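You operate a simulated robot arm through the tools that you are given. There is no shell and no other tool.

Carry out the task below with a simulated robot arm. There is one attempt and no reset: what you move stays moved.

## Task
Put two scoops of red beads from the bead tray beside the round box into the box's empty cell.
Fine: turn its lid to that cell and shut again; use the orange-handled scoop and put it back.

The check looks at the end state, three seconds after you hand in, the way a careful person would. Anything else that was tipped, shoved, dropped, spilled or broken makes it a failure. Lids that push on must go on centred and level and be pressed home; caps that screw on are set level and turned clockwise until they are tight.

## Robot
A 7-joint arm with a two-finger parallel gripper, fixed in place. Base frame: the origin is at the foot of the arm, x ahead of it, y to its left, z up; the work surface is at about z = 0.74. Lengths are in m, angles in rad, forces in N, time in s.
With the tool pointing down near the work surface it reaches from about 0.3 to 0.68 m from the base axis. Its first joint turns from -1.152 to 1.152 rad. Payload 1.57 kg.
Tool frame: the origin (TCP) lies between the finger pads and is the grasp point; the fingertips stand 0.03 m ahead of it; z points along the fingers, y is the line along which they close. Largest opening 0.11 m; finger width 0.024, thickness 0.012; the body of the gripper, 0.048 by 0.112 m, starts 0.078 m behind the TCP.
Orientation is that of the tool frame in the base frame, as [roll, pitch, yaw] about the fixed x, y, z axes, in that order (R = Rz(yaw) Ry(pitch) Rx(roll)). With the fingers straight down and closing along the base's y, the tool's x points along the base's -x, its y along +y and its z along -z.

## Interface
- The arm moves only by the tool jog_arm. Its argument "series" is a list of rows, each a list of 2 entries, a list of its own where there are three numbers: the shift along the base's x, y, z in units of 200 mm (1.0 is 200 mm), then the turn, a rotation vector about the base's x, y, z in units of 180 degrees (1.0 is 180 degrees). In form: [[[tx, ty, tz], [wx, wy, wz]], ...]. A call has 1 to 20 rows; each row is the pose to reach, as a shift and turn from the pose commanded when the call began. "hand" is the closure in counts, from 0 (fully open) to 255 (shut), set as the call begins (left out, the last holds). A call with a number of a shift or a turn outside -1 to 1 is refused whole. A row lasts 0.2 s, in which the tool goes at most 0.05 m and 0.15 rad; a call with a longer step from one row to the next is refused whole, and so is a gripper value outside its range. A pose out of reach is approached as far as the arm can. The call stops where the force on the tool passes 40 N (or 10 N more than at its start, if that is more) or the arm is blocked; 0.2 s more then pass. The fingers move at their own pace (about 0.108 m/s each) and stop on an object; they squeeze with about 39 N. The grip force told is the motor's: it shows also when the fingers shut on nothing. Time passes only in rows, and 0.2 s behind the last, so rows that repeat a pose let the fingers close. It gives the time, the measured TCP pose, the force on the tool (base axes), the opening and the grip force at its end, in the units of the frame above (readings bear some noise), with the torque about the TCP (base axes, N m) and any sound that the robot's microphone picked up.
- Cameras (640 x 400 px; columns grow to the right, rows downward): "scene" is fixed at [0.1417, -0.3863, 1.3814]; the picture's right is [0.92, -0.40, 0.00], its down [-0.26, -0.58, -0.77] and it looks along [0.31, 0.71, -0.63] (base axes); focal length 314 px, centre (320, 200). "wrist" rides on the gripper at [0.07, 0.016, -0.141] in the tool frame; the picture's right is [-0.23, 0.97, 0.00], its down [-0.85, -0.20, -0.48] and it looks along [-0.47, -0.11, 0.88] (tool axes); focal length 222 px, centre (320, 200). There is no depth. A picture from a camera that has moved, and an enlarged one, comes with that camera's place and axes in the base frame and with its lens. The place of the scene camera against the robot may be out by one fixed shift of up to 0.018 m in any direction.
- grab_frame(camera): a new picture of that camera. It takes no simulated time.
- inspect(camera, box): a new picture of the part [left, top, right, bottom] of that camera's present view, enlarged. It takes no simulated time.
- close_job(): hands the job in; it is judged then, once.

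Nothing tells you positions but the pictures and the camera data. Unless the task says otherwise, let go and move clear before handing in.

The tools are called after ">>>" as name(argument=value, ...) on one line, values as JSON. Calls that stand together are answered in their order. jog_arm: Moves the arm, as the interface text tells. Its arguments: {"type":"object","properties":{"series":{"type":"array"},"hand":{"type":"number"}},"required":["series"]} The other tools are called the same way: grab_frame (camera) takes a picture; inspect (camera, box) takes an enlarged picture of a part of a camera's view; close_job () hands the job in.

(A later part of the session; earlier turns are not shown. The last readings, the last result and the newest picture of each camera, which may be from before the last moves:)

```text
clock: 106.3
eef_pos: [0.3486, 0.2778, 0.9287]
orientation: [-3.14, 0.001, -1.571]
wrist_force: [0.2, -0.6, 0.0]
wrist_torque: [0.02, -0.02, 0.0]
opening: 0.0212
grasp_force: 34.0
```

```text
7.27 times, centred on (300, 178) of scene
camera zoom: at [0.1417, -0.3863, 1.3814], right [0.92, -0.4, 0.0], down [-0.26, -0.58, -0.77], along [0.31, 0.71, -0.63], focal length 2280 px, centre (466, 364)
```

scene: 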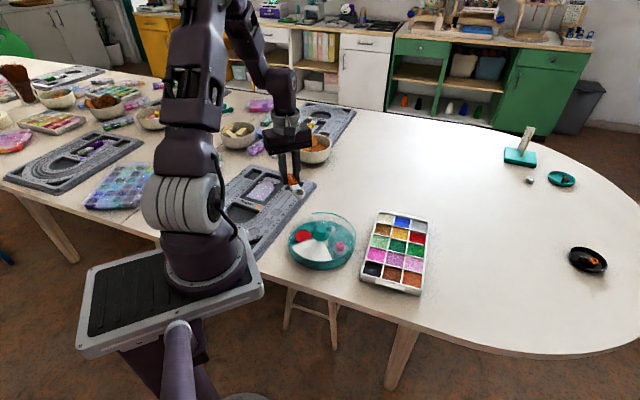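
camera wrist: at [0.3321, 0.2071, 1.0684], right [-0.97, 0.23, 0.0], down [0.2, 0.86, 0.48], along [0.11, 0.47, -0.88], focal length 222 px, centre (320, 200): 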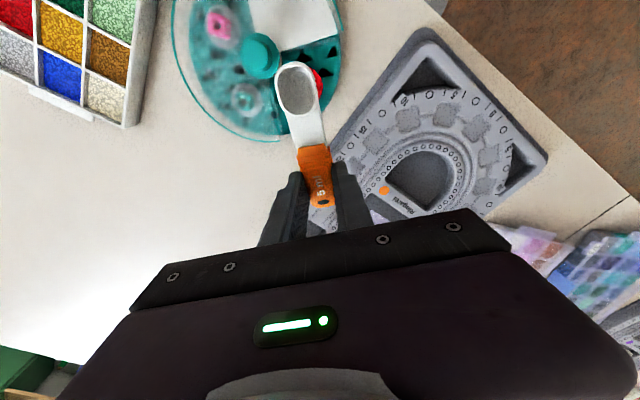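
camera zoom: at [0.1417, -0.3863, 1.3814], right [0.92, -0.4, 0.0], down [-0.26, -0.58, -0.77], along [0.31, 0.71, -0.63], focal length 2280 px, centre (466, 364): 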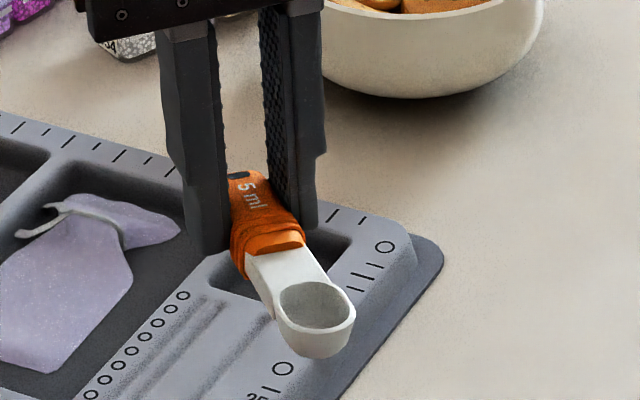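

The scoop slid about 6 mm forward but is still aligned with the tool. I'll turn back to heading ~137.7° and move above its original resting spot (bowl at about (0.506, 0.315)).

>>> jog_arm(series=[[[0.06, 0, 0], [0, 0, -0.045]], [[0.12, 0, 0], [0, 0, -0.09]], [[0.18, 0, 0], [0, 0, -0.136]], [[0.245, 0, 0], [0, 0, -0.182]], [[0.31, 0, 0], [0, 0, -0.228]], [[0.375, -0.005, 0], [0, 0, -0.274]], [[0.44, -0.005, 0], [0, 0, -0.32]], [[0.505, -0.01, 0], [0, 0, -0.366]], [[0.57, -0.015, 0], [0, 0, -0.412]], [[0.635, -0.02, 0], [0, 0, -0.458]], [[0.7, -0.025, 0], [0, 0, -0.504]], [[0.765, -0.03, 0], [0, 0, -0.55]], [[0.83, -0.035, 0], [0, 0, -0.596]], [[0.895, -0.038, 0], [0, 0, -0.642]], [[0.95, -0.039, 0], [0, 0, -0.688]], [[1.0, -0.039, 0], [0, 0, -0.735]], [[1.0, -0.039, 0], [0, 0, -0.735]]])

>>> grab_frame(camera="wrist")

>>> inspect(camera="scene", box=[310, 100, 400, 200])

```text
clock: 109.9
eef_pos: [0.5495, 0.2694, 0.9288]
orientation: [-3.141, 0.001, 2.4]
wrist_force: [-0.5, 0.3, -0.5]
wrist_torque: [0.0, 0.01, 0.01]
opening: 0.0212
grasp_force: 34.2
```

```text
taken
camera wrist: at [0.5087, 0.3278, 1.0686], right [0.82, 0.57, 0.0], down [0.5, -0.72, 0.48], along [0.27, -0.4, -0.88], focal length 222 px, centre (320, 200)
```

wrist: 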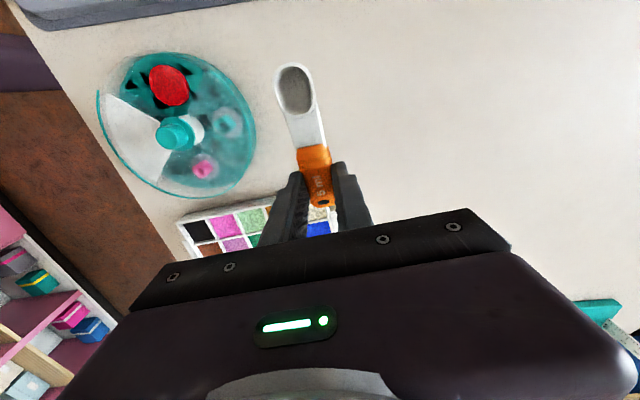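

```text
4.00 times, centred on (355, 150) of scene
camera zoom: at [0.1417, -0.3863, 1.3814], right [0.92, -0.4, 0.0], down [-0.26, -0.58, -0.77], along [0.31, 0.71, -0.63], focal length 1254 px, centre (180, 400)
```

zoom: 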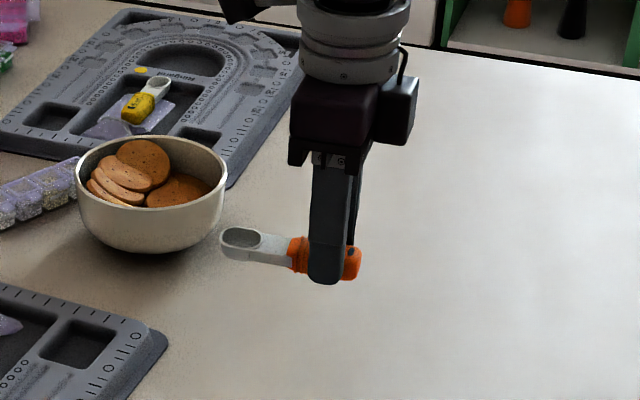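

I'm above the resting spot with the right heading. I'll lower to just above the table and then find contact gently.

>>> jog_arm(series=[[[0.02, 0.003, -0.1], [0, 0, 0]], [[0.0325, 0.003, -0.25], [0, 0, 0]], [[0.0325, 0.003, -0.4], [0, 0, 0]], [[0.0325, 0.003, -0.54], [0, 0, 0]], [[0.0325, 0.003, -0.65], [0, 0, 0]], [[0.0325, 0.003, -0.71], [0, 0, 0]], [[0.0325, 0.003, -0.73], [0, 0, 0]], [[0.0325, 0.003, -0.73], [0, 0, 0]]])

>>> inspect(camera="scene", box=[320, 185, 375, 220])

```text
clock: 111.7
eef_pos: [0.5545, 0.2712, 0.7802]
orientation: [-3.141, 0.0, 2.403]
wrist_force: [-0.1, 0.0, -0.2]
wrist_torque: [0.01, 0.02, 0.02]
opening: 0.021
grasp_force: 34.7
```

```text
11.43 times, centred on (348, 202) of scene
camera zoom: at [0.1417, -0.3863, 1.3814], right [0.92, -0.4, 0.0], down [-0.26, -0.58, -0.77], along [0.31, 0.71, -0.63], focal length 3583 px, centre (6, 171)
```

zoom: 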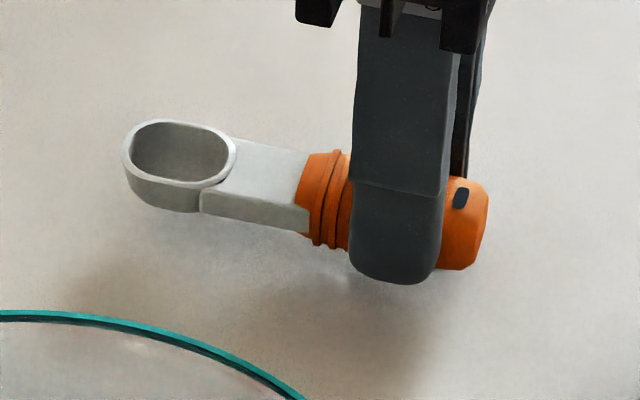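

The heading matches the original picture. It needs about 2 mm to the right, so I'll correct that and step down to contact.

>>> jog_arm(series=[[[0.0095, -0.004, 0], [0, 0, 0]], [[0.0095, -0.004, -0.01], [0, 0, 0]], [[0.0095, -0.004, -0.02], [0, 0, 0]], [[0.0095, -0.004, -0.02], [0, 0, 0]]])

>>> jog_arm(series=[[[0, 0, -0.005], [0, 0, 0]], [[0, 0, -0.005], [0, 0, 0]]])

>>> jog_arm(series=[[[0, 0, -0.005], [0, 0, 0]], [[0, 0, -0.005], [0, 0, 0]]])

>>> inspect(camera="scene", box=[320, 185, 375, 220])

```text
clock: 112.7
eef_pos: [0.5552, 0.2703, 0.7774]
orientation: [-3.139, 0.0, 2.401]
wrist_force: [0.3, 0.3, -0.6]
wrist_torque: [0.02, 0.0, 0.02]
opening: 0.021
grasp_force: 34.6
```

```text
clock: 113.3
eef_pos: [0.5566, 0.2702, 0.7768]
orientation: [3.141, 0.0, 2.4]
wrist_force: [0.2, 0.5, 0.0]
wrist_torque: [0.0, 0.01, 0.01]
opening: 0.0204
grasp_force: 34.2
```

```text
clock: 113.9
eef_pos: [0.557, 0.2707, 0.7758]
orientation: [-3.14, 0.001, 2.402]
wrist_force: [-0.1, 0.3, 0.0]
wrist_torque: [-0.03, 0.02, 0.02]
opening: 0.0202
grasp_force: 34.4
```

```text
11.43 times, centred on (348, 202) of scene
camera zoom: at [0.1417, -0.3863, 1.3814], right [0.92, -0.4, 0.0], down [-0.26, -0.58, -0.77], along [0.31, 0.71, -0.63], focal length 3583 px, centre (6, 171)
```

zoom: 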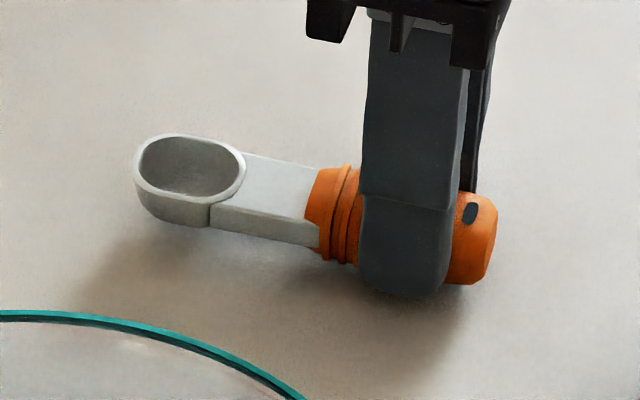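

Nearly there, 2–3 mm to go, and the handle is starting to creep. Continuing down.

>>> jog_arm(series=[[[-0.002, 0, -0.008], [0, 0, 0]], [[-0.002, 0, -0.008], [0, 0, 0]]])

>>> inspect(camera="scene", box=[320, 185, 375, 220])

```text
clock: 114.5
eef_pos: [0.5557, 0.2706, 0.7745]
orientation: [3.141, 0.001, 2.401]
wrist_force: [0.3, 0.0, 0.0]
wrist_torque: [-0.02, 0.01, 0.04]
opening: 0.0203
grasp_force: 34.1
```

```text
11.43 times, centred on (348, 202) of scene
camera zoom: at [0.1417, -0.3863, 1.3814], right [0.92, -0.4, 0.0], down [-0.26, -0.58, -0.77], along [0.31, 0.71, -0.63], focal length 3583 px, centre (6, 171)
```

zoom: 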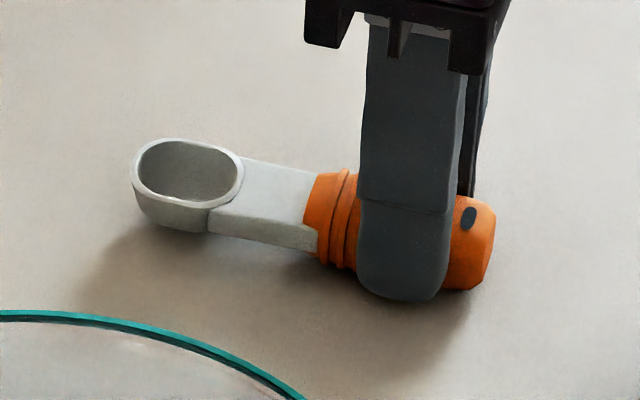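

>>> jog_arm(series=[[[0, 0, -0.006], [0, 0, 0]], [[0, 0, -0.006], [0, 0, 0]]])

>>> jog_arm(series=[[[0, 0, -0.005], [0, 0, 0]], [[0, 0, -0.005], [0, 0, 0]]])

>>> inspect(camera="scene", box=[320, 185, 375, 220])

```text
clock: 115.1
eef_pos: [0.5572, 0.2699, 0.7737]
orientation: [3.141, 0.0, 2.401]
wrist_force: [0.4, 0.9, 1.2]
wrist_torque: [0.04, 0.01, -0.01]
opening: 0.0201
grasp_force: 34.1
```

```text
clock: 115.7
eef_pos: [0.5557, 0.2703, 0.7717]
orientation: [-3.14, 0.001, 2.402]
wrist_force: [0.0, 0.0, 3.3]
wrist_torque: [0.07, 0.19, -0.04]
opening: 0.0202
grasp_force: 34.2
```

```text
11.43 times, centred on (348, 202) of scene
camera zoom: at [0.1416, -0.3863, 1.3814], right [0.92, -0.4, 0.0], down [-0.26, -0.58, -0.77], along [0.31, 0.71, -0.63], focal length 3583 px, centre (6, 171)
```

zoom: 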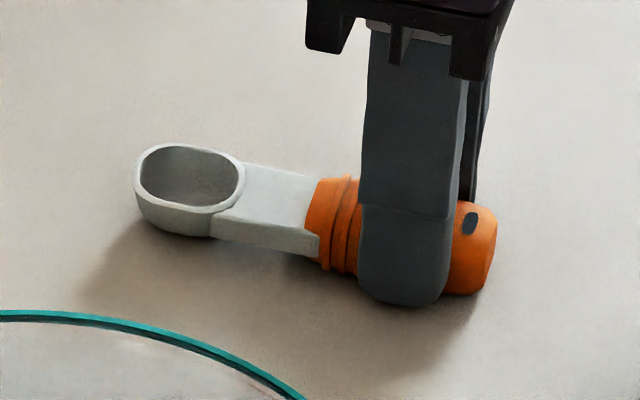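

The scoop rests on the table within about 2 mm of its original spot. Releasing and rising straight up.

>>> jog_arm(series=[[[0, 0, 0], [0, 0, 0]], [[0, 0, 0], [0, 0, 0]], [[0, 0, 0], [0, 0, 0]], [[0, 0, 0.05], [0, 0, 0]], [[0, 0, 0.2], [0, 0, 0]], [[0, 0, 0.4], [0, 0, 0]], [[0, 0, 0.6], [0, 0, 0]], [[0, 0, 0.6], [0, 0, 0]]], hand=110)

>>> inspect(camera="scene", box=[320, 185, 375, 220])

>>> grab_frame(camera="scene")

```text
clock: 117.5
eef_pos: [0.5579, 0.2691, 0.8938]
orientation: [3.14, 0.0, 2.402]
wrist_force: [0.6, -0.6, -1.3]
wrist_torque: [0.01, 0.06, 0.03]
opening: 0.0625
grasp_force: 0.1
```

```text
11.43 times, centred on (348, 202) of scene
camera zoom: at [0.1417, -0.3863, 1.3814], right [0.92, -0.4, 0.0], down [-0.26, -0.58, -0.77], along [0.31, 0.71, -0.63], focal length 3583 px, centre (6, 171)
```

zoom: 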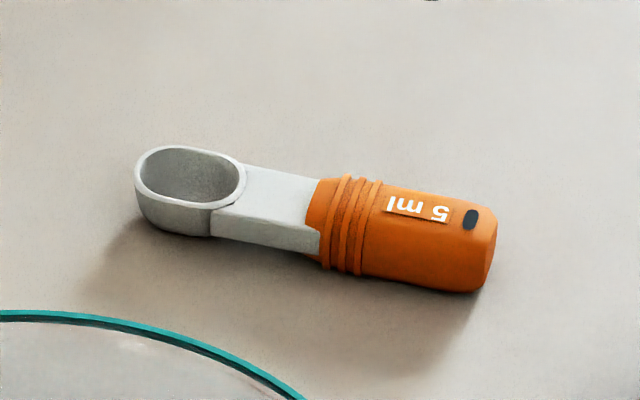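

```text
taken
```

scene: 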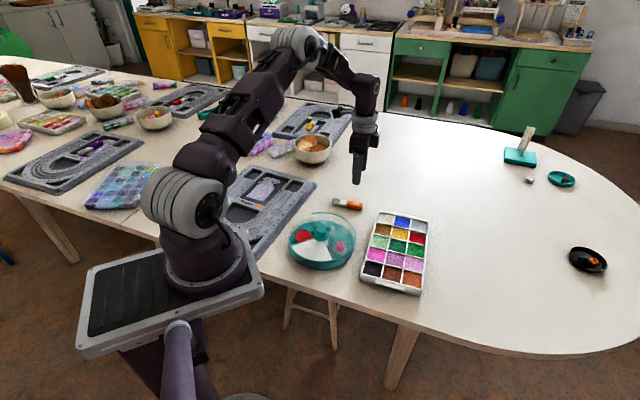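

The scoop is back almost exactly as it was. Next I'll go to the knob to shut the lid.

>>> jog_arm(series=[[[0, 0, 0.13], [0, 0, 0]], [[-0.15, -0.09, 0.15], [0, 0, -0.004]], [[-0.32, -0.19, 0.15], [0, 0, -0.008]], [[-0.5, -0.29, 0.15], [0, 0, -0.0144]], [[-0.67, -0.39, 0.15], [0, 0, -0.0144]], [[-0.8325, -0.4865, 0.15], [0, 0, -0.0144]], [[-0.8325, -0.4865, 0.15], [0, 0, -0.0144]]], hand=100)

>>> grab_frame(camera="wrist")

>>> inspect(camera="wrist", box=[200, 50, 440, 240])

```text
clock: 119.1
eef_pos: [0.3924, 0.1731, 0.9199]
orientation: [3.141, 0.002, 2.356]
wrist_force: [0.1, 0.1, -0.4]
wrist_torque: [-0.02, 0.0, -0.02]
opening: 0.0671
grasp_force: 0.1
```

```text
taken
camera wrist: at [0.3541, 0.2325, 1.0594], right [0.85, 0.53, 0.0], down [0.46, -0.75, 0.48], along [0.25, -0.41, -0.88], focal length 222 px, centre (320, 200)
```

wrist: 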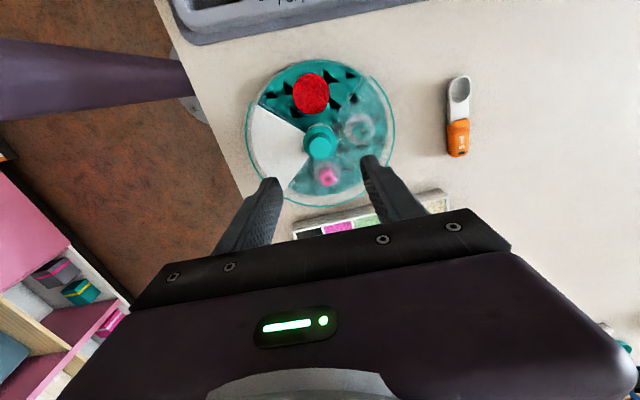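

```text
2.11 times, centred on (320, 145) of wrist
camera zoom: at [0.3541, 0.2325, 1.0594], right [0.85, 0.53, 0.0], down [0.46, -0.75, 0.48], along [0.25, -0.41, -0.88], focal length 468 px, centre (320, 316)
```

zoom: 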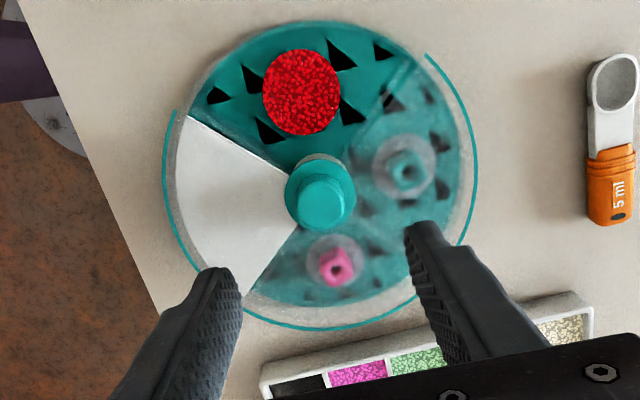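

The knob is under the TCP. I'll descend and close partway to check centring.

>>> jog_arm(series=[[[-0.0075, -0.0025, -0.15], [0, 0, 0]], [[-0.0075, -0.0025, -0.32], [0, 0, 0]], [[-0.0075, -0.0025, -0.45], [0, 0, 0]], [[-0.0075, -0.0025, -0.5], [0, 0, 0]], [[-0.0075, -0.0025, -0.5], [0, 0, 0]]], hand=100)

>>> jog_arm(series=[[[0, 0, 0], [0, 0, 0]], [[0, 0, 0], [0, 0, 0]]], hand=180)

>>> inspect(camera="wrist", box=[260, 120, 380, 230])

```text
clock: 120.3
eef_pos: [0.3887, 0.1724, 0.8213]
orientation: [-3.141, 0.001, 2.357]
wrist_force: [-0.3, -0.9, 1.1]
wrist_torque: [-0.01, 0.01, -0.02]
opening: 0.0668
grasp_force: 0.1
```

```text
clock: 120.9
eef_pos: [0.3882, 0.1723, 0.8223]
orientation: [3.141, 0.001, 2.357]
wrist_force: [-0.2, 0.3, -0.4]
wrist_torque: [-0.02, -0.02, 0.02]
opening: 0.0322
grasp_force: 0.0
```

```text
3.64 times, centred on (320, 175) of wrist
camera zoom: at [0.3511, 0.2324, 0.9617], right [0.85, 0.53, 0.0], down [0.46, -0.75, 0.48], along [0.25, -0.41, -0.88], focal length 808 px, centre (320, 291)
```

zoom: 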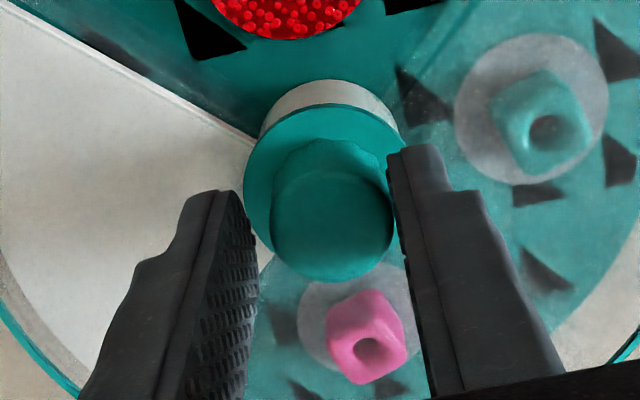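

The knob is about 2 mm toward the right finger. I'll shift +x 2.3 mm and grip.

>>> jog_arm(series=[[[0.0115, 0.0015, -0.005], [0, 0, 0]], [[0.0115, 0.0015, -0.005], [0, 0, 0]]], hand=180)

>>> jog_arm(series=[[[0, 0, 0], [0, 0, 0]], [[0, 0, 0], [0, 0, 0]], [[0, 0, 0], [0, 0, 0]]], hand=255)

>>> inspect(camera="wrist", box=[260, 120, 380, 230])

```text
clock: 121.5
eef_pos: [0.3904, 0.1722, 0.8207]
orientation: [3.141, 0.0, 2.356]
wrist_force: [0.3, 0.6, 0.3]
wrist_torque: [-0.05, 0.01, 0.04]
opening: 0.0324
grasp_force: 0.1
```

```text
clock: 122.3
eef_pos: [0.3915, 0.1719, 0.8219]
orientation: [-3.141, 0.0, 2.357]
wrist_force: [2.4, 3.2, -0.1]
wrist_torque: [0.09, -0.11, 0.02]
opening: 0.0263
grasp_force: 36.9
```

```text
3.64 times, centred on (320, 175) of wrist
camera zoom: at [0.3536, 0.2323, 0.9603], right [0.85, 0.53, 0.0], down [0.46, -0.75, 0.48], along [0.25, -0.41, -0.88], focal length 808 px, centre (320, 291)
```

zoom: 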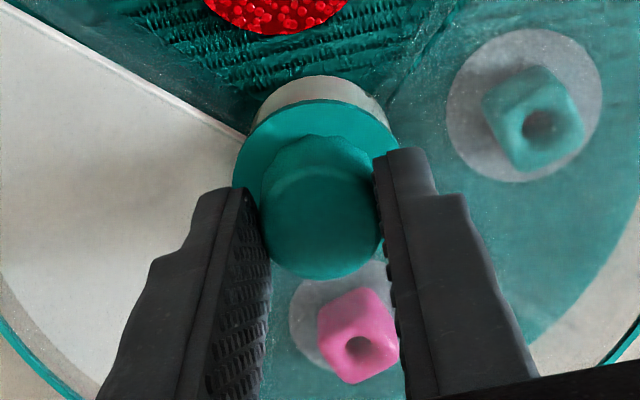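

Gripped with a light side load. Turning counterclockwise back toward the blank, in stages.

>>> jog_arm(series=[[[0.002, 0.003, 0], [0, 0, 0.03]], [[0.002, 0.003, 0], [0, 0, 0.07]], [[0.002, 0.003, 0], [0, 0, 0.11]], [[0.002, 0.003, 0], [0, 0, 0.15]], [[0.002, 0.003, 0], [0, 0, 0.19]]])

>>> inspect(camera="scene", box=[270, 180, 380, 280])

```text
clock: 123.5
eef_pos: [0.3918, 0.1723, 0.8212]
orientation: [3.141, 0.0, 2.956]
wrist_force: [0.1, 0.5, 0.1]
wrist_torque: [0.02, 0.01, -0.01]
opening: 0.0265
grasp_force: 37.6
```

```text
4.00 times, centred on (325, 230) of scene
camera zoom: at [0.1417, -0.3862, 1.3814], right [0.92, -0.4, 0.0], down [-0.26, -0.58, -0.77], along [0.31, 0.71, -0.63], focal length 1254 px, centre (300, 80)
```

zoom: 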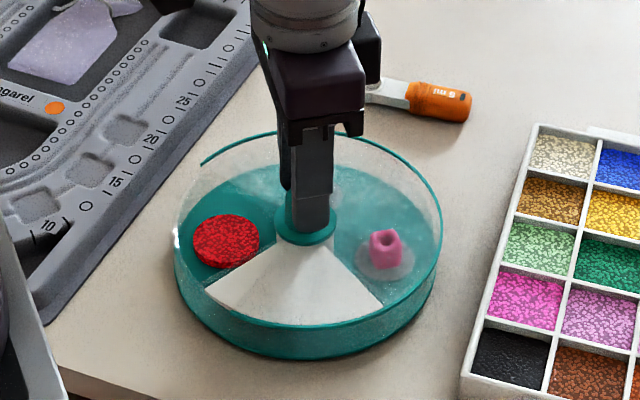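

The base has turned along with the lid by about 16°, because I wasn't pressing down this time; on the first turn there was some downward load. I'll look carefully before continuing.

>>> inspect(camera="wrist", box=[180, 30, 460, 240])

>>> inspect(camera="scene", box=[280, 200, 365, 280])

```text
1.90 times, centred on (320, 135) of wrist
camera zoom: at [0.3258, 0.1996, 0.9606], right [0.4, 0.92, 0.0], down [0.8, -0.35, 0.48], along [0.44, -0.19, -0.88], focal length 423 px, centre (320, 324)
```

zoom: 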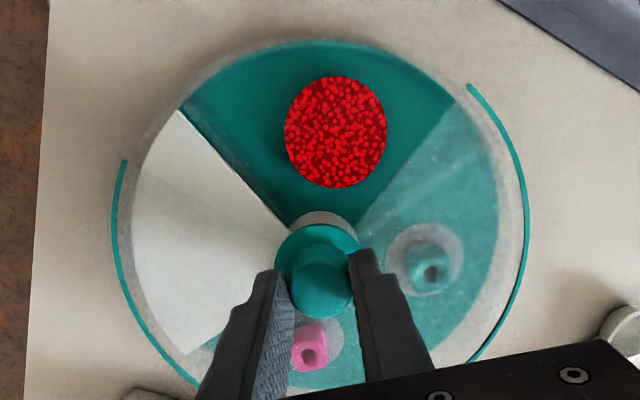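

```text
5.00 times, centred on (322, 240) of scene
camera zoom: at [0.1417, -0.3862, 1.3814], right [0.92, -0.4, 0.0], down [-0.26, -0.58, -0.77], along [0.31, 0.71, -0.63], focal length 1568 px, centre (308, 0)
```

zoom: 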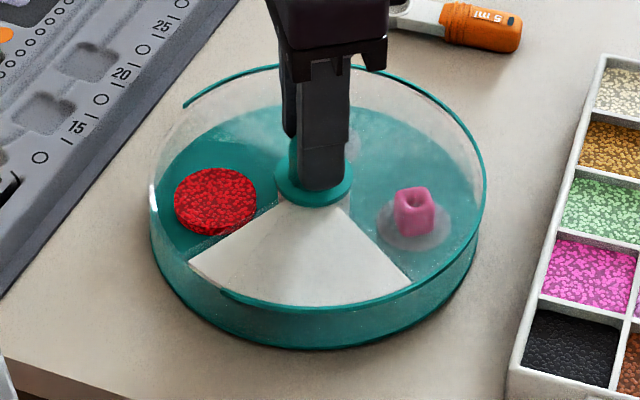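

The lid moved only ~19° relative to the base. I'll add a light downward press on the knob, as there was on the first turn, and check the force before continuing.

>>> jog_arm(series=[[[0, 0, -0.005], [0, 0, 0]], [[0, 0, -0.01], [0, 0, 0]], [[0, 0, -0.01], [0, 0, 0]]])

```text
clock: 124.3
eef_pos: [0.3904, 0.1711, 0.8189]
orientation: [-3.14, 0.0, 2.953]
wrist_force: [-2.8, -1.4, 30.2]
wrist_torque: [-0.07, 0.06, -0.01]
opening: 0.0266
grasp_force: 37.6
```

30 N is more than I want. I'll back off by 1 mm and turn 11° to see whether the base stays put.

>>> jog_arm(series=[[[0, 0, 0.005], [0, 0, 0]], [[0, 0, 0.005], [0, 0, 0.03]], [[0, 0, 0.005], [0, 0, 0.06]]])

>>> inspect(camera="wrist", box=[180, 30, 460, 240])

>>> inspect(camera="scene", box=[280, 200, 365, 280])

```text
clock: 125.1
eef_pos: [0.3908, 0.1721, 0.8187]
orientation: [-3.141, 0.001, -3.139]
wrist_force: [0.2, 0.0, -1.0]
wrist_torque: [-0.01, 0.0, -0.03]
opening: 0.0265
grasp_force: 37.4
```

```text
1.90 times, centred on (320, 135) of wrist
camera zoom: at [0.3212, 0.1881, 0.9595], right [0.23, 0.97, 0.0], down [0.86, -0.2, 0.48], along [0.47, -0.11, -0.88], focal length 423 px, centre (320, 324)
```

zoom: 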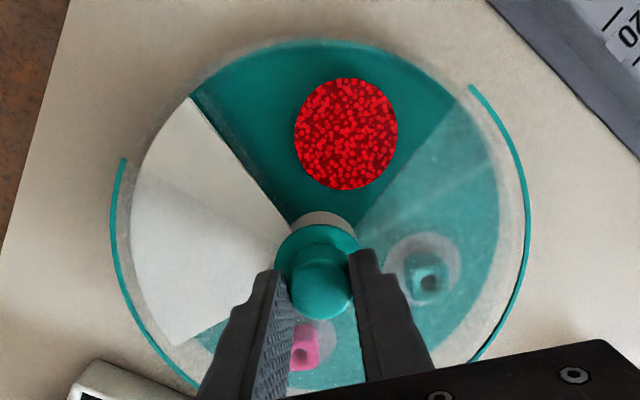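

```text
5.00 times, centred on (322, 240) of scene
camera zoom: at [0.1417, -0.3862, 1.3814], right [0.92, -0.4, 0.0], down [-0.26, -0.58, -0.77], along [0.31, 0.71, -0.63], focal length 1568 px, centre (308, 0)
```

zoom: 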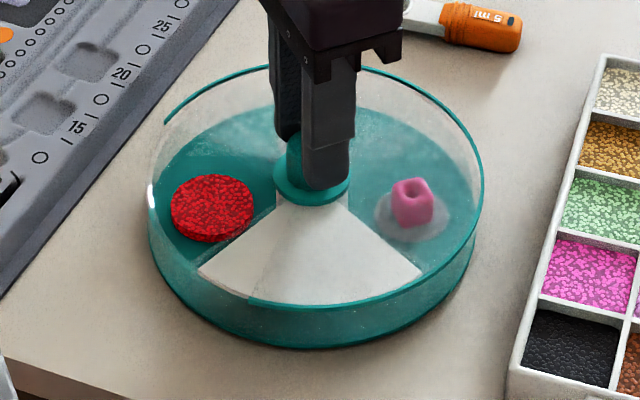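

The base still follows partly because the press relaxes as the fingers creep down the knob. I'll slide the fingertips down until they rest on the knob's flange, so I can press steadily.

>>> jog_arm(series=[[[0, 0, 0], [0, 0, 0]], [[0, 0, 0], [0, 0, 0]]], hand=183)

>>> jog_arm(series=[[[0, 0, -0.008], [0, 0, 0]], [[0, 0, -0.015], [0, 0, 0]], [[0, 0, -0.015], [0, 0, 0]]], hand=183)

>>> jog_arm(series=[[[0, 0, -0.005], [0, 0, 0]], [[0, 0, -0.01], [0, 0, 0]], [[0, 0, -0.01], [0, 0, 0]]], hand=183)

>>> inspect(camera="scene", box=[295, 195, 345, 245])

```text
clock: 125.7
eef_pos: [0.3907, 0.1727, 0.8196]
orientation: [-3.14, 0.001, -3.14]
wrist_force: [-0.3, -0.1, 0.1]
wrist_torque: [-0.01, -0.01, -0.03]
opening: 0.0311
grasp_force: 0.0
```

```text
clock: 126.5
eef_pos: [0.3913, 0.1726, 0.8173]
orientation: [3.139, 0.0, -3.139]
wrist_force: [1.1, -0.3, 0.3]
wrist_torque: [-0.02, 0.0, 0.02]
opening: 0.0311
grasp_force: 0.0
```

```text
clock: 127.3
eef_pos: [0.3903, 0.1723, 0.8162]
orientation: [3.14, 0.0, 3.141]
wrist_force: [0.5, -1.1, -0.1]
wrist_torque: [-0.01, -0.01, 0.01]
opening: 0.0309
grasp_force: 0.0
```

```text
8.00 times, centred on (320, 220) of scene
camera zoom: at [0.1417, -0.3863, 1.3814], right [0.92, -0.4, 0.0], down [-0.26, -0.58, -0.77], along [0.31, 0.71, -0.63], focal length 2508 px, centre (320, 40)
```

zoom: 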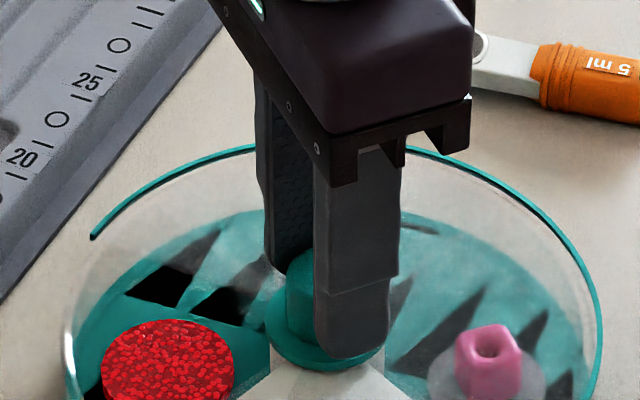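

>>> jog_arm(series=[[[0, 0, -0.005], [0, 0, 0]], [[0, 0, -0.01], [0, 0, 0]], [[0, 0, -0.01], [0, 0, 0]]], hand=183)

>>> jog_arm(series=[[[0, 0, -0.005], [0, 0, 0]], [[0, 0, -0.01], [0, 0, 0]], [[0, 0, -0.01], [0, 0, 0]]], hand=183)

```text
clock: 128.1
eef_pos: [0.3902, 0.1729, 0.814]
orientation: [-3.141, -0.001, 3.14]
wrist_force: [-0.1, 0.7, 0.3]
wrist_torque: [-0.01, -0.01, -0.03]
opening: 0.031
grasp_force: 0.0
```

```text
clock: 128.9
eef_pos: [0.3916, 0.1717, 0.8096]
orientation: [3.141, 0.0, 3.142]
wrist_force: [-0.3, -0.6, 0.7]
wrist_torque: [0.02, 0.0, 0.03]
opening: 0.0313
grasp_force: 0.1
```

>>> jog_arm(series=[[[0, 0, -0.005], [0, 0, 0]], [[0, 0, -0.005], [0, 0, 0]]], hand=183)

>>> jog_arm(series=[[[0, 0, -0.005], [0, 0, 0]], [[0, 0, -0.005], [0, 0, 0]]], hand=183)

>>> inspect(camera="scene", box=[295, 195, 345, 245])

```text
clock: 129.5
eef_pos: [0.3897, 0.1718, 0.81]
orientation: [3.141, 0.001, 3.141]
wrist_force: [0.0, -0.5, 0.4]
wrist_torque: [-0.03, 0.01, 0.01]
opening: 0.031
grasp_force: 0.1
```

```text
clock: 130.1
eef_pos: [0.391, 0.1719, 0.8084]
orientation: [-3.141, 0.001, -3.14]
wrist_force: [-0.6, -0.5, 4.1]
wrist_torque: [0.01, 0.06, 0.0]
opening: 0.031
grasp_force: 0.1
```

```text
8.00 times, centred on (320, 220) of scene
camera zoom: at [0.1416, -0.3863, 1.3814], right [0.92, -0.4, 0.0], down [-0.26, -0.58, -0.77], along [0.31, 0.71, -0.63], focal length 2508 px, centre (320, 40)
```

zoom: 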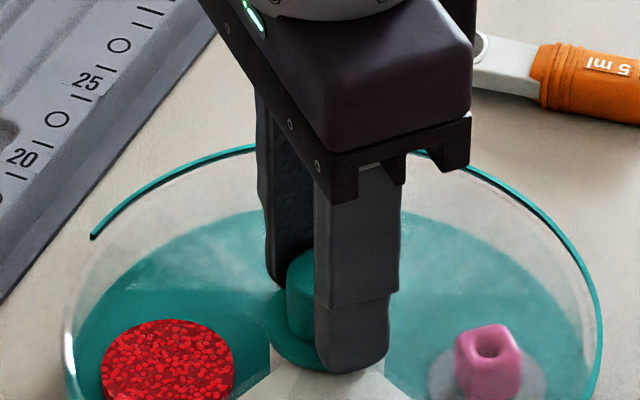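

The fingertips now rest on the knob flange (4 N). I'll grip, press about 12–15 N, and turn 11°.

>>> jog_arm(series=[[[0, 0, 0], [0, 0, 0]], [[0, 0, 0], [0, 0, 0]], [[0, 0, -0.0035], [0, 0, 0]], [[0, 0, -0.0035], [0, 0, 0]]], hand=255)

>>> jog_arm(series=[[[0, 0, 0], [0, 0, 0.02]], [[0, 0, 0], [0, 0, 0.04]], [[0, 0, 0], [0, 0, 0.06]]])

>>> inspect(camera="wrist", box=[180, 30, 460, 240])

>>> inspect(camera="scene", box=[280, 200, 365, 280])

```text
clock: 131.1
eef_pos: [0.3908, 0.1726, 0.8093]
orientation: [3.139, 0.001, -3.14]
wrist_force: [-2.8, 12.0, 17.5]
wrist_torque: [0.32, 0.16, 0.05]
opening: 0.0269
grasp_force: 37.8
```

```text
clock: 131.9
eef_pos: [0.3902, 0.1725, 0.8081]
orientation: [-3.141, -0.001, -2.953]
wrist_force: [-1.7, 8.0, 12.9]
wrist_torque: [0.32, -0.07, 0.01]
opening: 0.0272
grasp_force: 38.0
```

```text
1.90 times, centred on (320, 135) of wrist
camera zoom: at [0.3193, 0.1746, 0.9482], right [0.04, 1.0, 0.0], down [0.88, -0.03, 0.48], along [0.48, -0.02, -0.88], focal length 423 px, centre (320, 324)
```

zoom: 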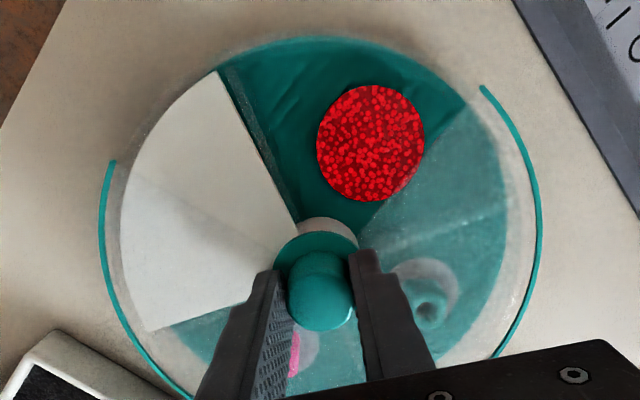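

```text
5.00 times, centred on (322, 240) of scene
camera zoom: at [0.1415, -0.3862, 1.3815], right [0.92, -0.4, 0.0], down [-0.26, -0.58, -0.77], along [0.31, 0.71, -0.63], focal length 1568 px, centre (308, 0)
```

zoom: 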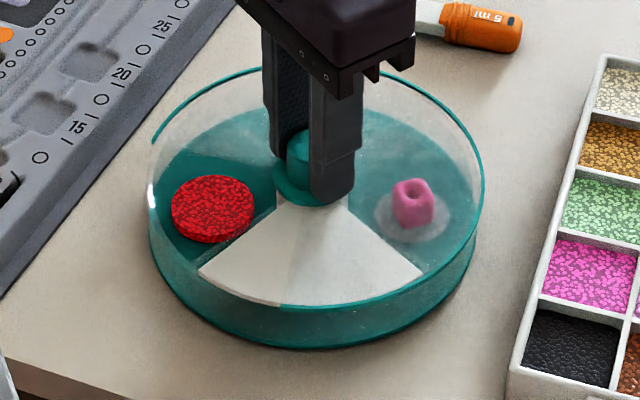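

With a steady press the base stays fixed and only the lid turns. The base is ~20° off its original orientation, so I'll first undo that: release the press and turn clockwise so the base follows back.

>>> jog_arm(series=[[[0, 0, 0.006], [0, 0, 0]], [[0, 0, 0.006], [0, 0, 0]]])

>>> jog_arm(series=[[[0, 0, 0.001], [0, 0, -0.03]], [[0, 0, 0.001], [0, 0, -0.06]], [[0, 0, 0.001], [0, 0, -0.09]]])

>>> inspect(camera="wrist", box=[180, 30, 460, 240])

>>> inspect(camera="scene", box=[280, 200, 365, 280])

```text
clock: 132.5
eef_pos: [0.3898, 0.1714, 0.8082]
orientation: [-3.14, -0.001, -2.952]
wrist_force: [0.2, -0.7, -0.6]
wrist_torque: [0.03, -0.02, 0.0]
opening: 0.027
grasp_force: 37.6
```

```text
clock: 133.3
eef_pos: [0.3903, 0.172, 0.8096]
orientation: [-3.141, 0.0, 3.044]
wrist_force: [-0.1, 0.1, -0.6]
wrist_torque: [0.03, 0.0, -0.02]
opening: 0.0268
grasp_force: 37.8
```

```text
1.90 times, centred on (320, 135) of wrist
camera zoom: at [0.3224, 0.1944, 0.9491], right [0.32, 0.95, 0.0], down [0.83, -0.28, 0.48], along [0.45, -0.15, -0.88], focal length 423 px, centre (320, 324)
```

zoom: 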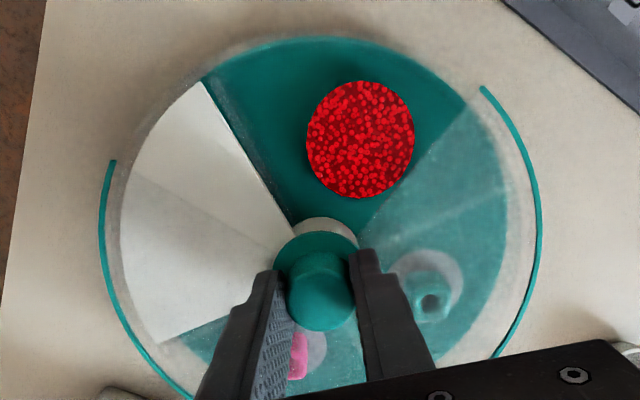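

```text
5.00 times, centred on (322, 240) of scene
camera zoom: at [0.1417, -0.3862, 1.3814], right [0.92, -0.4, 0.0], down [-0.26, -0.58, -0.77], along [0.31, 0.71, -0.63], focal length 1568 px, centre (308, 0)
```

zoom: 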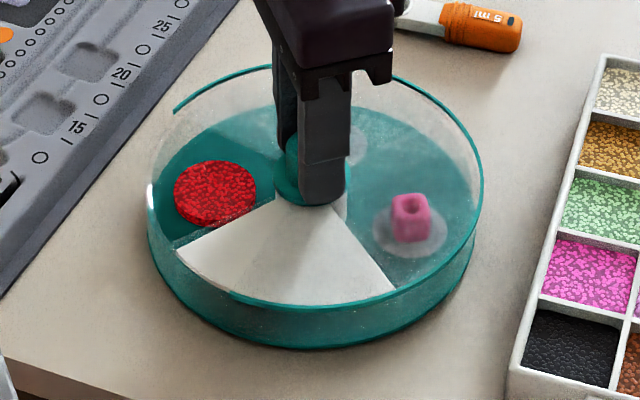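

The base follows back as hoped, with about 8° remaining. Continuing clockwise a bit more.

>>> jog_arm(series=[[[0, 0, 0], [0, 0, -0.025]], [[0, 0, 0], [0, 0, -0.05]], [[0, 0, 0], [0, 0, -0.07]]])

>>> inspect(camera="wrist", box=[180, 30, 460, 240])

>>> inspect(camera="scene", box=[280, 200, 365, 280])

```text
clock: 134.1
eef_pos: [0.3909, 0.1719, 0.8092]
orientation: [-3.14, 0.0, 2.828]
wrist_force: [0.5, -0.2, 0.5]
wrist_torque: [0.01, 0.02, -0.02]
opening: 0.027
grasp_force: 37.9
```

```text
1.90 times, centred on (320, 135) of wrist
camera zoom: at [0.3294, 0.2087, 0.9493], right [0.52, 0.86, 0.0], down [0.75, -0.45, 0.48], along [0.41, -0.25, -0.88], focal length 423 px, centre (320, 324)
```

zoom: 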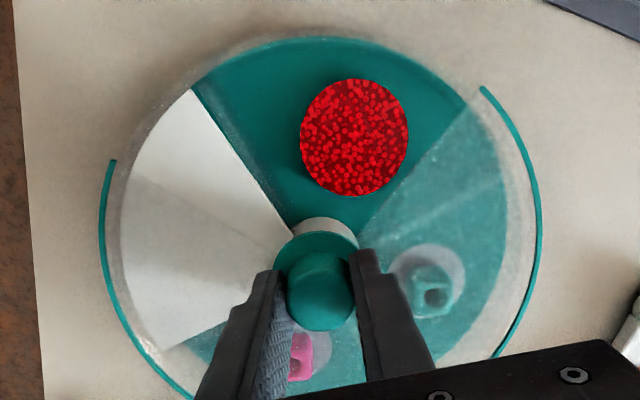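

```text
5.00 times, centred on (322, 240) of scene
camera zoom: at [0.1417, -0.3862, 1.3814], right [0.92, -0.4, 0.0], down [-0.26, -0.58, -0.77], along [0.31, 0.71, -0.63], focal length 1568 px, centre (308, 0)
```

zoom: 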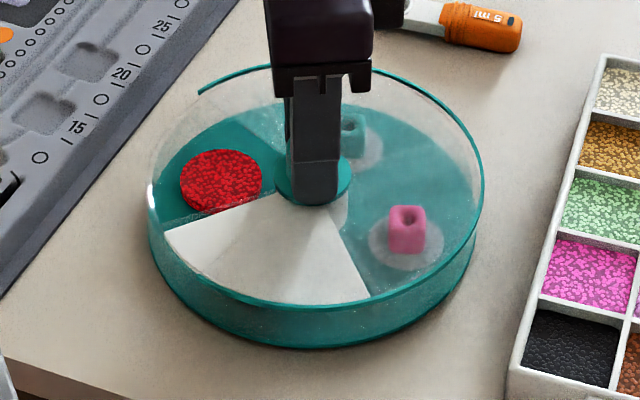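

The base is back to its original orientation. Now I'll press down again and turn the lid counterclockwise the remaining ~63°.

>>> jog_arm(series=[[[0, 0, -0.004], [0, 0, 0]], [[0, 0, -0.007], [0, 0, 0]], [[0, 0, -0.007], [0, 0, 0]]])

>>> jog_arm(series=[[[0, 0, 0], [0, 0, 0.015]], [[0, 0, 0], [0, 0, 0.035]], [[0, 0, 0], [0, 0, 0.055]], [[0, 0, 0], [0, 0, 0.075]], [[0, 0, 0], [0, 0, 0.095]]])

>>> inspect(camera="scene", box=[280, 200, 365, 280])

```text
clock: 134.9
eef_pos: [0.3902, 0.1724, 0.8098]
orientation: [-3.141, 0.0, 2.828]
wrist_force: [0.2, 0.1, 0.9]
wrist_torque: [-0.02, 0.03, 0.01]
opening: 0.0268
grasp_force: 37.0
```

```text
clock: 136.1
eef_pos: [0.392, 0.173, 0.8081]
orientation: [3.141, 0.001, 3.128]
wrist_force: [-4.7, -3.0, 15.3]
wrist_torque: [-0.12, 0.0, -0.01]
opening: 0.0267
grasp_force: 37.7
```

```text
5.00 times, centred on (322, 240) of scene
camera zoom: at [0.1414, -0.3864, 1.3814], right [0.92, -0.4, 0.0], down [-0.25, -0.58, -0.77], along [0.31, 0.71, -0.63], focal length 1568 px, centre (308, 0)
```

zoom: 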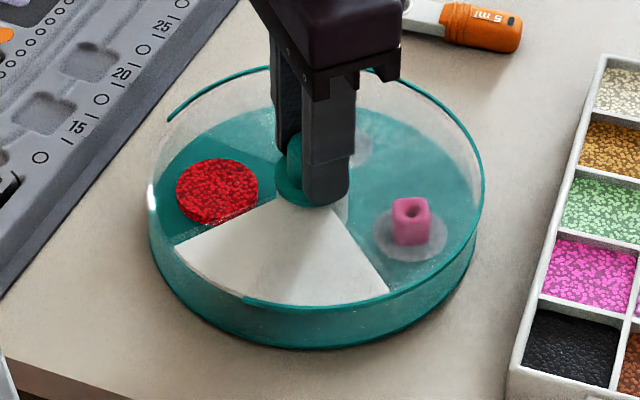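

The press hadn't built up at first, so the base drifted ~7°. I'll undo that the same way, then press properly before turning.

>>> jog_arm(series=[[[0, 0, 0.007], [0, 0, 0]], [[0, 0, 0.007], [0, 0, -0.03]], [[0, 0, 0.007], [0, 0, -0.06]]])

>>> jog_arm(series=[[[0, 0, -0.006], [0, 0, 0]], [[0, 0, -0.011], [0, 0, 0]], [[0, 0, -0.011], [0, 0, 0]]])

>>> inspect(camera="scene", box=[280, 200, 365, 280])

```text
clock: 136.9
eef_pos: [0.3918, 0.1725, 0.8093]
orientation: [-3.141, 0.001, 2.937]
wrist_force: [0.0, -0.1, -0.4]
wrist_torque: [0.05, -0.02, 0.01]
opening: 0.027
grasp_force: 38.0
```

```text
clock: 137.7
eef_pos: [0.3921, 0.1733, 0.809]
orientation: [3.142, 0.002, 2.939]
wrist_force: [-1.9, -2.7, 8.7]
wrist_torque: [-0.18, -0.17, 0.02]
opening: 0.0268
grasp_force: 37.7
stopped in row 3: the force on the tool passed its limit at 42 N (the readings are from after the stop); the commanded pose is now the measured one
```

```text
5.00 times, centred on (322, 240) of scene
camera zoom: at [0.1415, -0.3864, 1.3814], right [0.92, -0.4, 0.0], down [-0.26, -0.58, -0.77], along [0.31, 0.71, -0.63], focal length 1568 px, centre (308, 0)
```

zoom: 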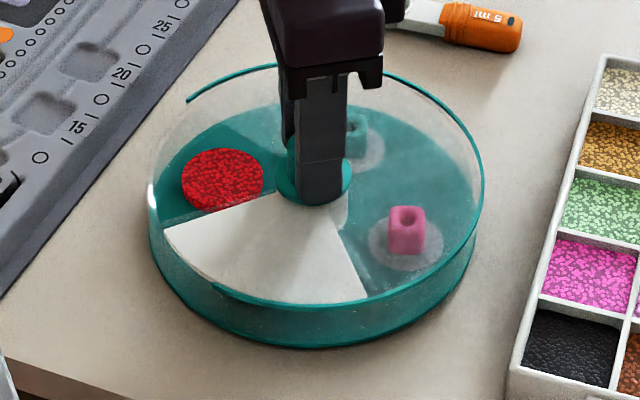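

The base is restored. The current press is ~9 N; I'll add a fraction of a millimetre and turn slowly in stages.

>>> jog_arm(series=[[[0, 0, -0.002], [0, 0, 0]], [[0, 0, -0.002], [0, 0, 0]]])

>>> jog_arm(series=[[[0, 0, -0.0005], [0, 0, 0.01]], [[0, 0, -0.001], [0, 0, 0.02]], [[0, 0, -0.001], [0, 0, 0.03]], [[0, 0, -0.001], [0, 0, 0.045]]])

>>> inspect(camera="scene", box=[280, 200, 365, 280])

```text
clock: 138.2
eef_pos: [0.3913, 0.1728, 0.8087]
orientation: [-3.141, 0.0, 2.937]
wrist_force: [-4.0, -3.7, 12.3]
wrist_torque: [-0.18, -0.41, -0.01]
opening: 0.0268
grasp_force: 38.0
stopped in row 2: the force on the tool passed its limit at 42 N (the readings are from after the stop); the commanded pose is now the measured one
```

```text
clock: 139.2
eef_pos: [0.3905, 0.1728, 0.8083]
orientation: [3.141, 0.002, 3.08]
wrist_force: [-2.5, -7.0, 19.3]
wrist_torque: [-0.12, 0.64, -0.02]
opening: 0.0269
grasp_force: 37.6
```

```text
5.00 times, centred on (322, 240) of scene
camera zoom: at [0.1414, -0.3865, 1.3814], right [0.92, -0.4, 0.0], down [-0.26, -0.58, -0.77], along [0.31, 0.71, -0.63], focal length 1568 px, centre (308, 0)
```

zoom: 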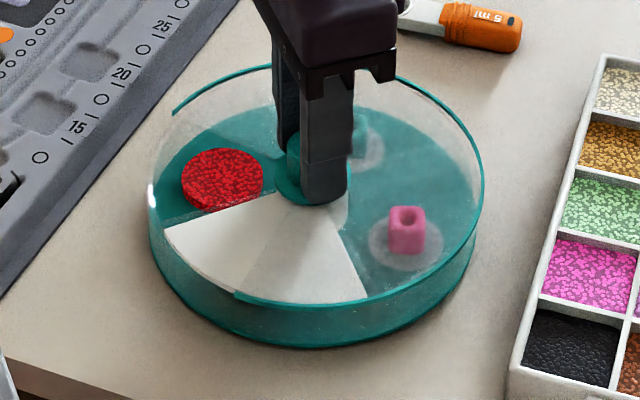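

The base holds still under ~19 N. Continuing.

>>> jog_arm(series=[[[0, 0, 0], [0, 0, 0.02]], [[0, 0, 0], [0, 0, 0.04]], [[0, 0, 0], [0, 0, 0.06]], [[0, 0, 0], [0, 0, 0.08]], [[0, 0, 0], [0, 0, 0.1]], [[0, 0, 0], [0, 0, 0.12]], [[0, 0, 0], [0, 0, 0.14]]])

>>> inspect(camera="scene", box=[280, 200, 365, 280])

>>> inspect(camera="wrist", box=[180, 30, 460, 240])

```text
clock: 140.4
eef_pos: [0.3917, 0.1735, 0.808]
orientation: [-3.14, -0.001, -2.923]
wrist_force: [-2.0, -3.6, 14.2]
wrist_torque: [0.37, -0.04, -0.05]
opening: 0.0269
grasp_force: 37.4
stopped in row 5: the force on the tool passed its limit at 42 N (the readings are from after the stop); the commanded pose is now the measured one
```

```text
5.00 times, centred on (322, 240) of scene
camera zoom: at [0.1414, -0.3864, 1.3814], right [0.92, -0.4, 0.0], down [-0.25, -0.58, -0.77], along [0.31, 0.71, -0.63], focal length 1568 px, centre (308, 0)
```

zoom: 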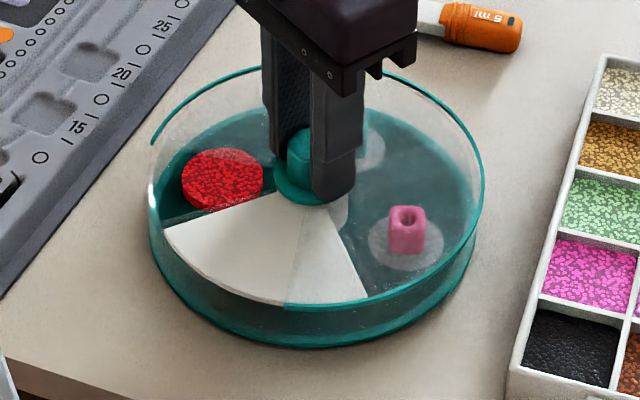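

```text
1.90 times, centred on (320, 135) of wrist
camera zoom: at [0.3199, 0.1736, 0.9483], right [0.01, 1.0, 0.0], down [0.88, -0.01, 0.48], along [0.48, -0.01, -0.88], focal length 423 px, centre (320, 324)
```

zoom: 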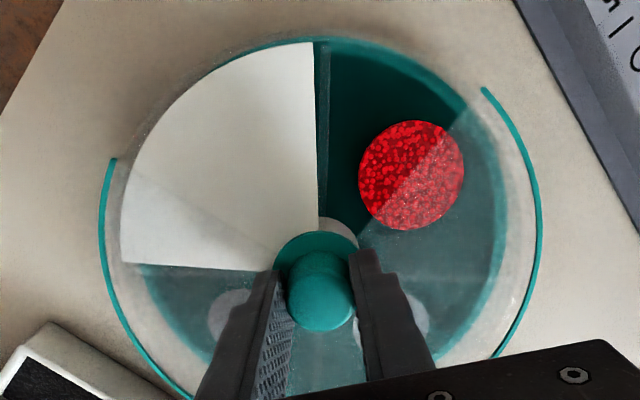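

About 33° to go and the base is unmoved. I'll ease the press slightly and continue.

>>> jog_arm(series=[[[0, 0, 0.001], [0, 0, 0.02]], [[0, 0, 0.001], [0, 0, 0.04]], [[0, 0, 0.001], [0, 0, 0.06]], [[0, 0, 0.001], [0, 0, 0.08]], [[0, 0, 0.001], [0, 0, 0.1]]])

>>> inspect(camera="scene", box=[280, 200, 365, 280])

```text
clock: 141.6
eef_pos: [0.3906, 0.1733, 0.8091]
orientation: [-3.139, -0.001, -2.608]
wrist_force: [-8.3, -5.8, 26.9]
wrist_torque: [-0.18, 0.67, 0.01]
opening: 0.0271
grasp_force: 37.7
```

```text
5.00 times, centred on (322, 240) of scene
camera zoom: at [0.1412, -0.3865, 1.3814], right [0.92, -0.4, 0.0], down [-0.25, -0.58, -0.77], along [0.31, 0.71, -0.63], focal length 1568 px, centre (308, 0)
```

zoom: 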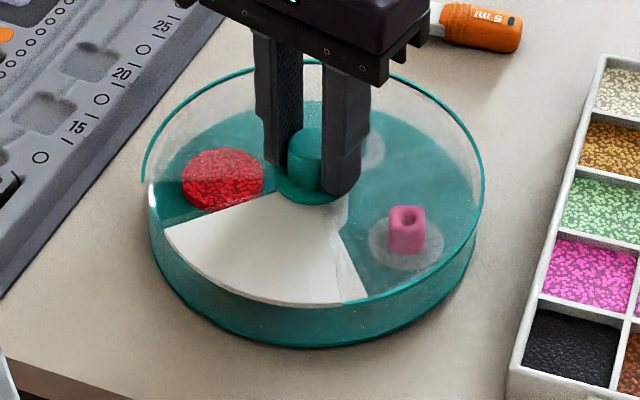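

About 13° remaining, allowing for the base being ~2° off. I'll finish the turn with slightly less press.

>>> jog_arm(series=[[[0, 0, 0.002], [0, 0, 0.018]], [[0, 0, 0.002], [0, 0, 0.036]], [[0, 0, 0.002], [0, 0, 0.054]], [[0, 0, 0.002], [0, 0, 0.071]], [[0, 0, 0.002], [0, 0, 0.071]]])

>>> inspect(camera="scene", box=[280, 200, 365, 280])

>>> inspect(camera="wrist", box=[180, 20, 460, 230])

```text
clock: 142.3
eef_pos: [0.3917, 0.174, 0.8094]
orientation: [-3.14, -0.002, -2.478]
wrist_force: [-1.8, -2.2, 11.2]
wrist_torque: [0.49, -0.05, -0.01]
opening: 0.027
grasp_force: 37.4
stopped in row 3: the force on the tool passed its limit at 40 N (the readings are from after the stop); the commanded pose is now the measured one
```

```text
5.00 times, centred on (322, 240) of scene
camera zoom: at [0.1415, -0.3864, 1.3814], right [0.92, -0.4, 0.0], down [-0.26, -0.58, -0.77], along [0.31, 0.71, -0.63], focal length 1568 px, centre (308, 0)
```

zoom: 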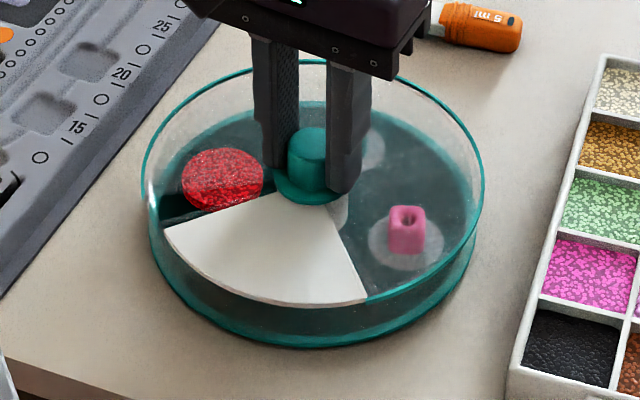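

```text
1.90 times, centred on (320, 125) of wrist
camera zoom: at [0.3266, 0.1426, 0.9483], right [-0.42, 0.91, 0.0], down [0.8, 0.37, 0.48], along [0.43, 0.2, -0.88], focal length 423 px, centre (320, 343)
```

zoom: 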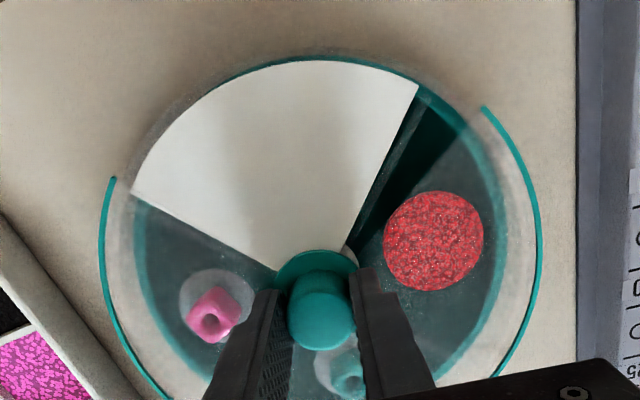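

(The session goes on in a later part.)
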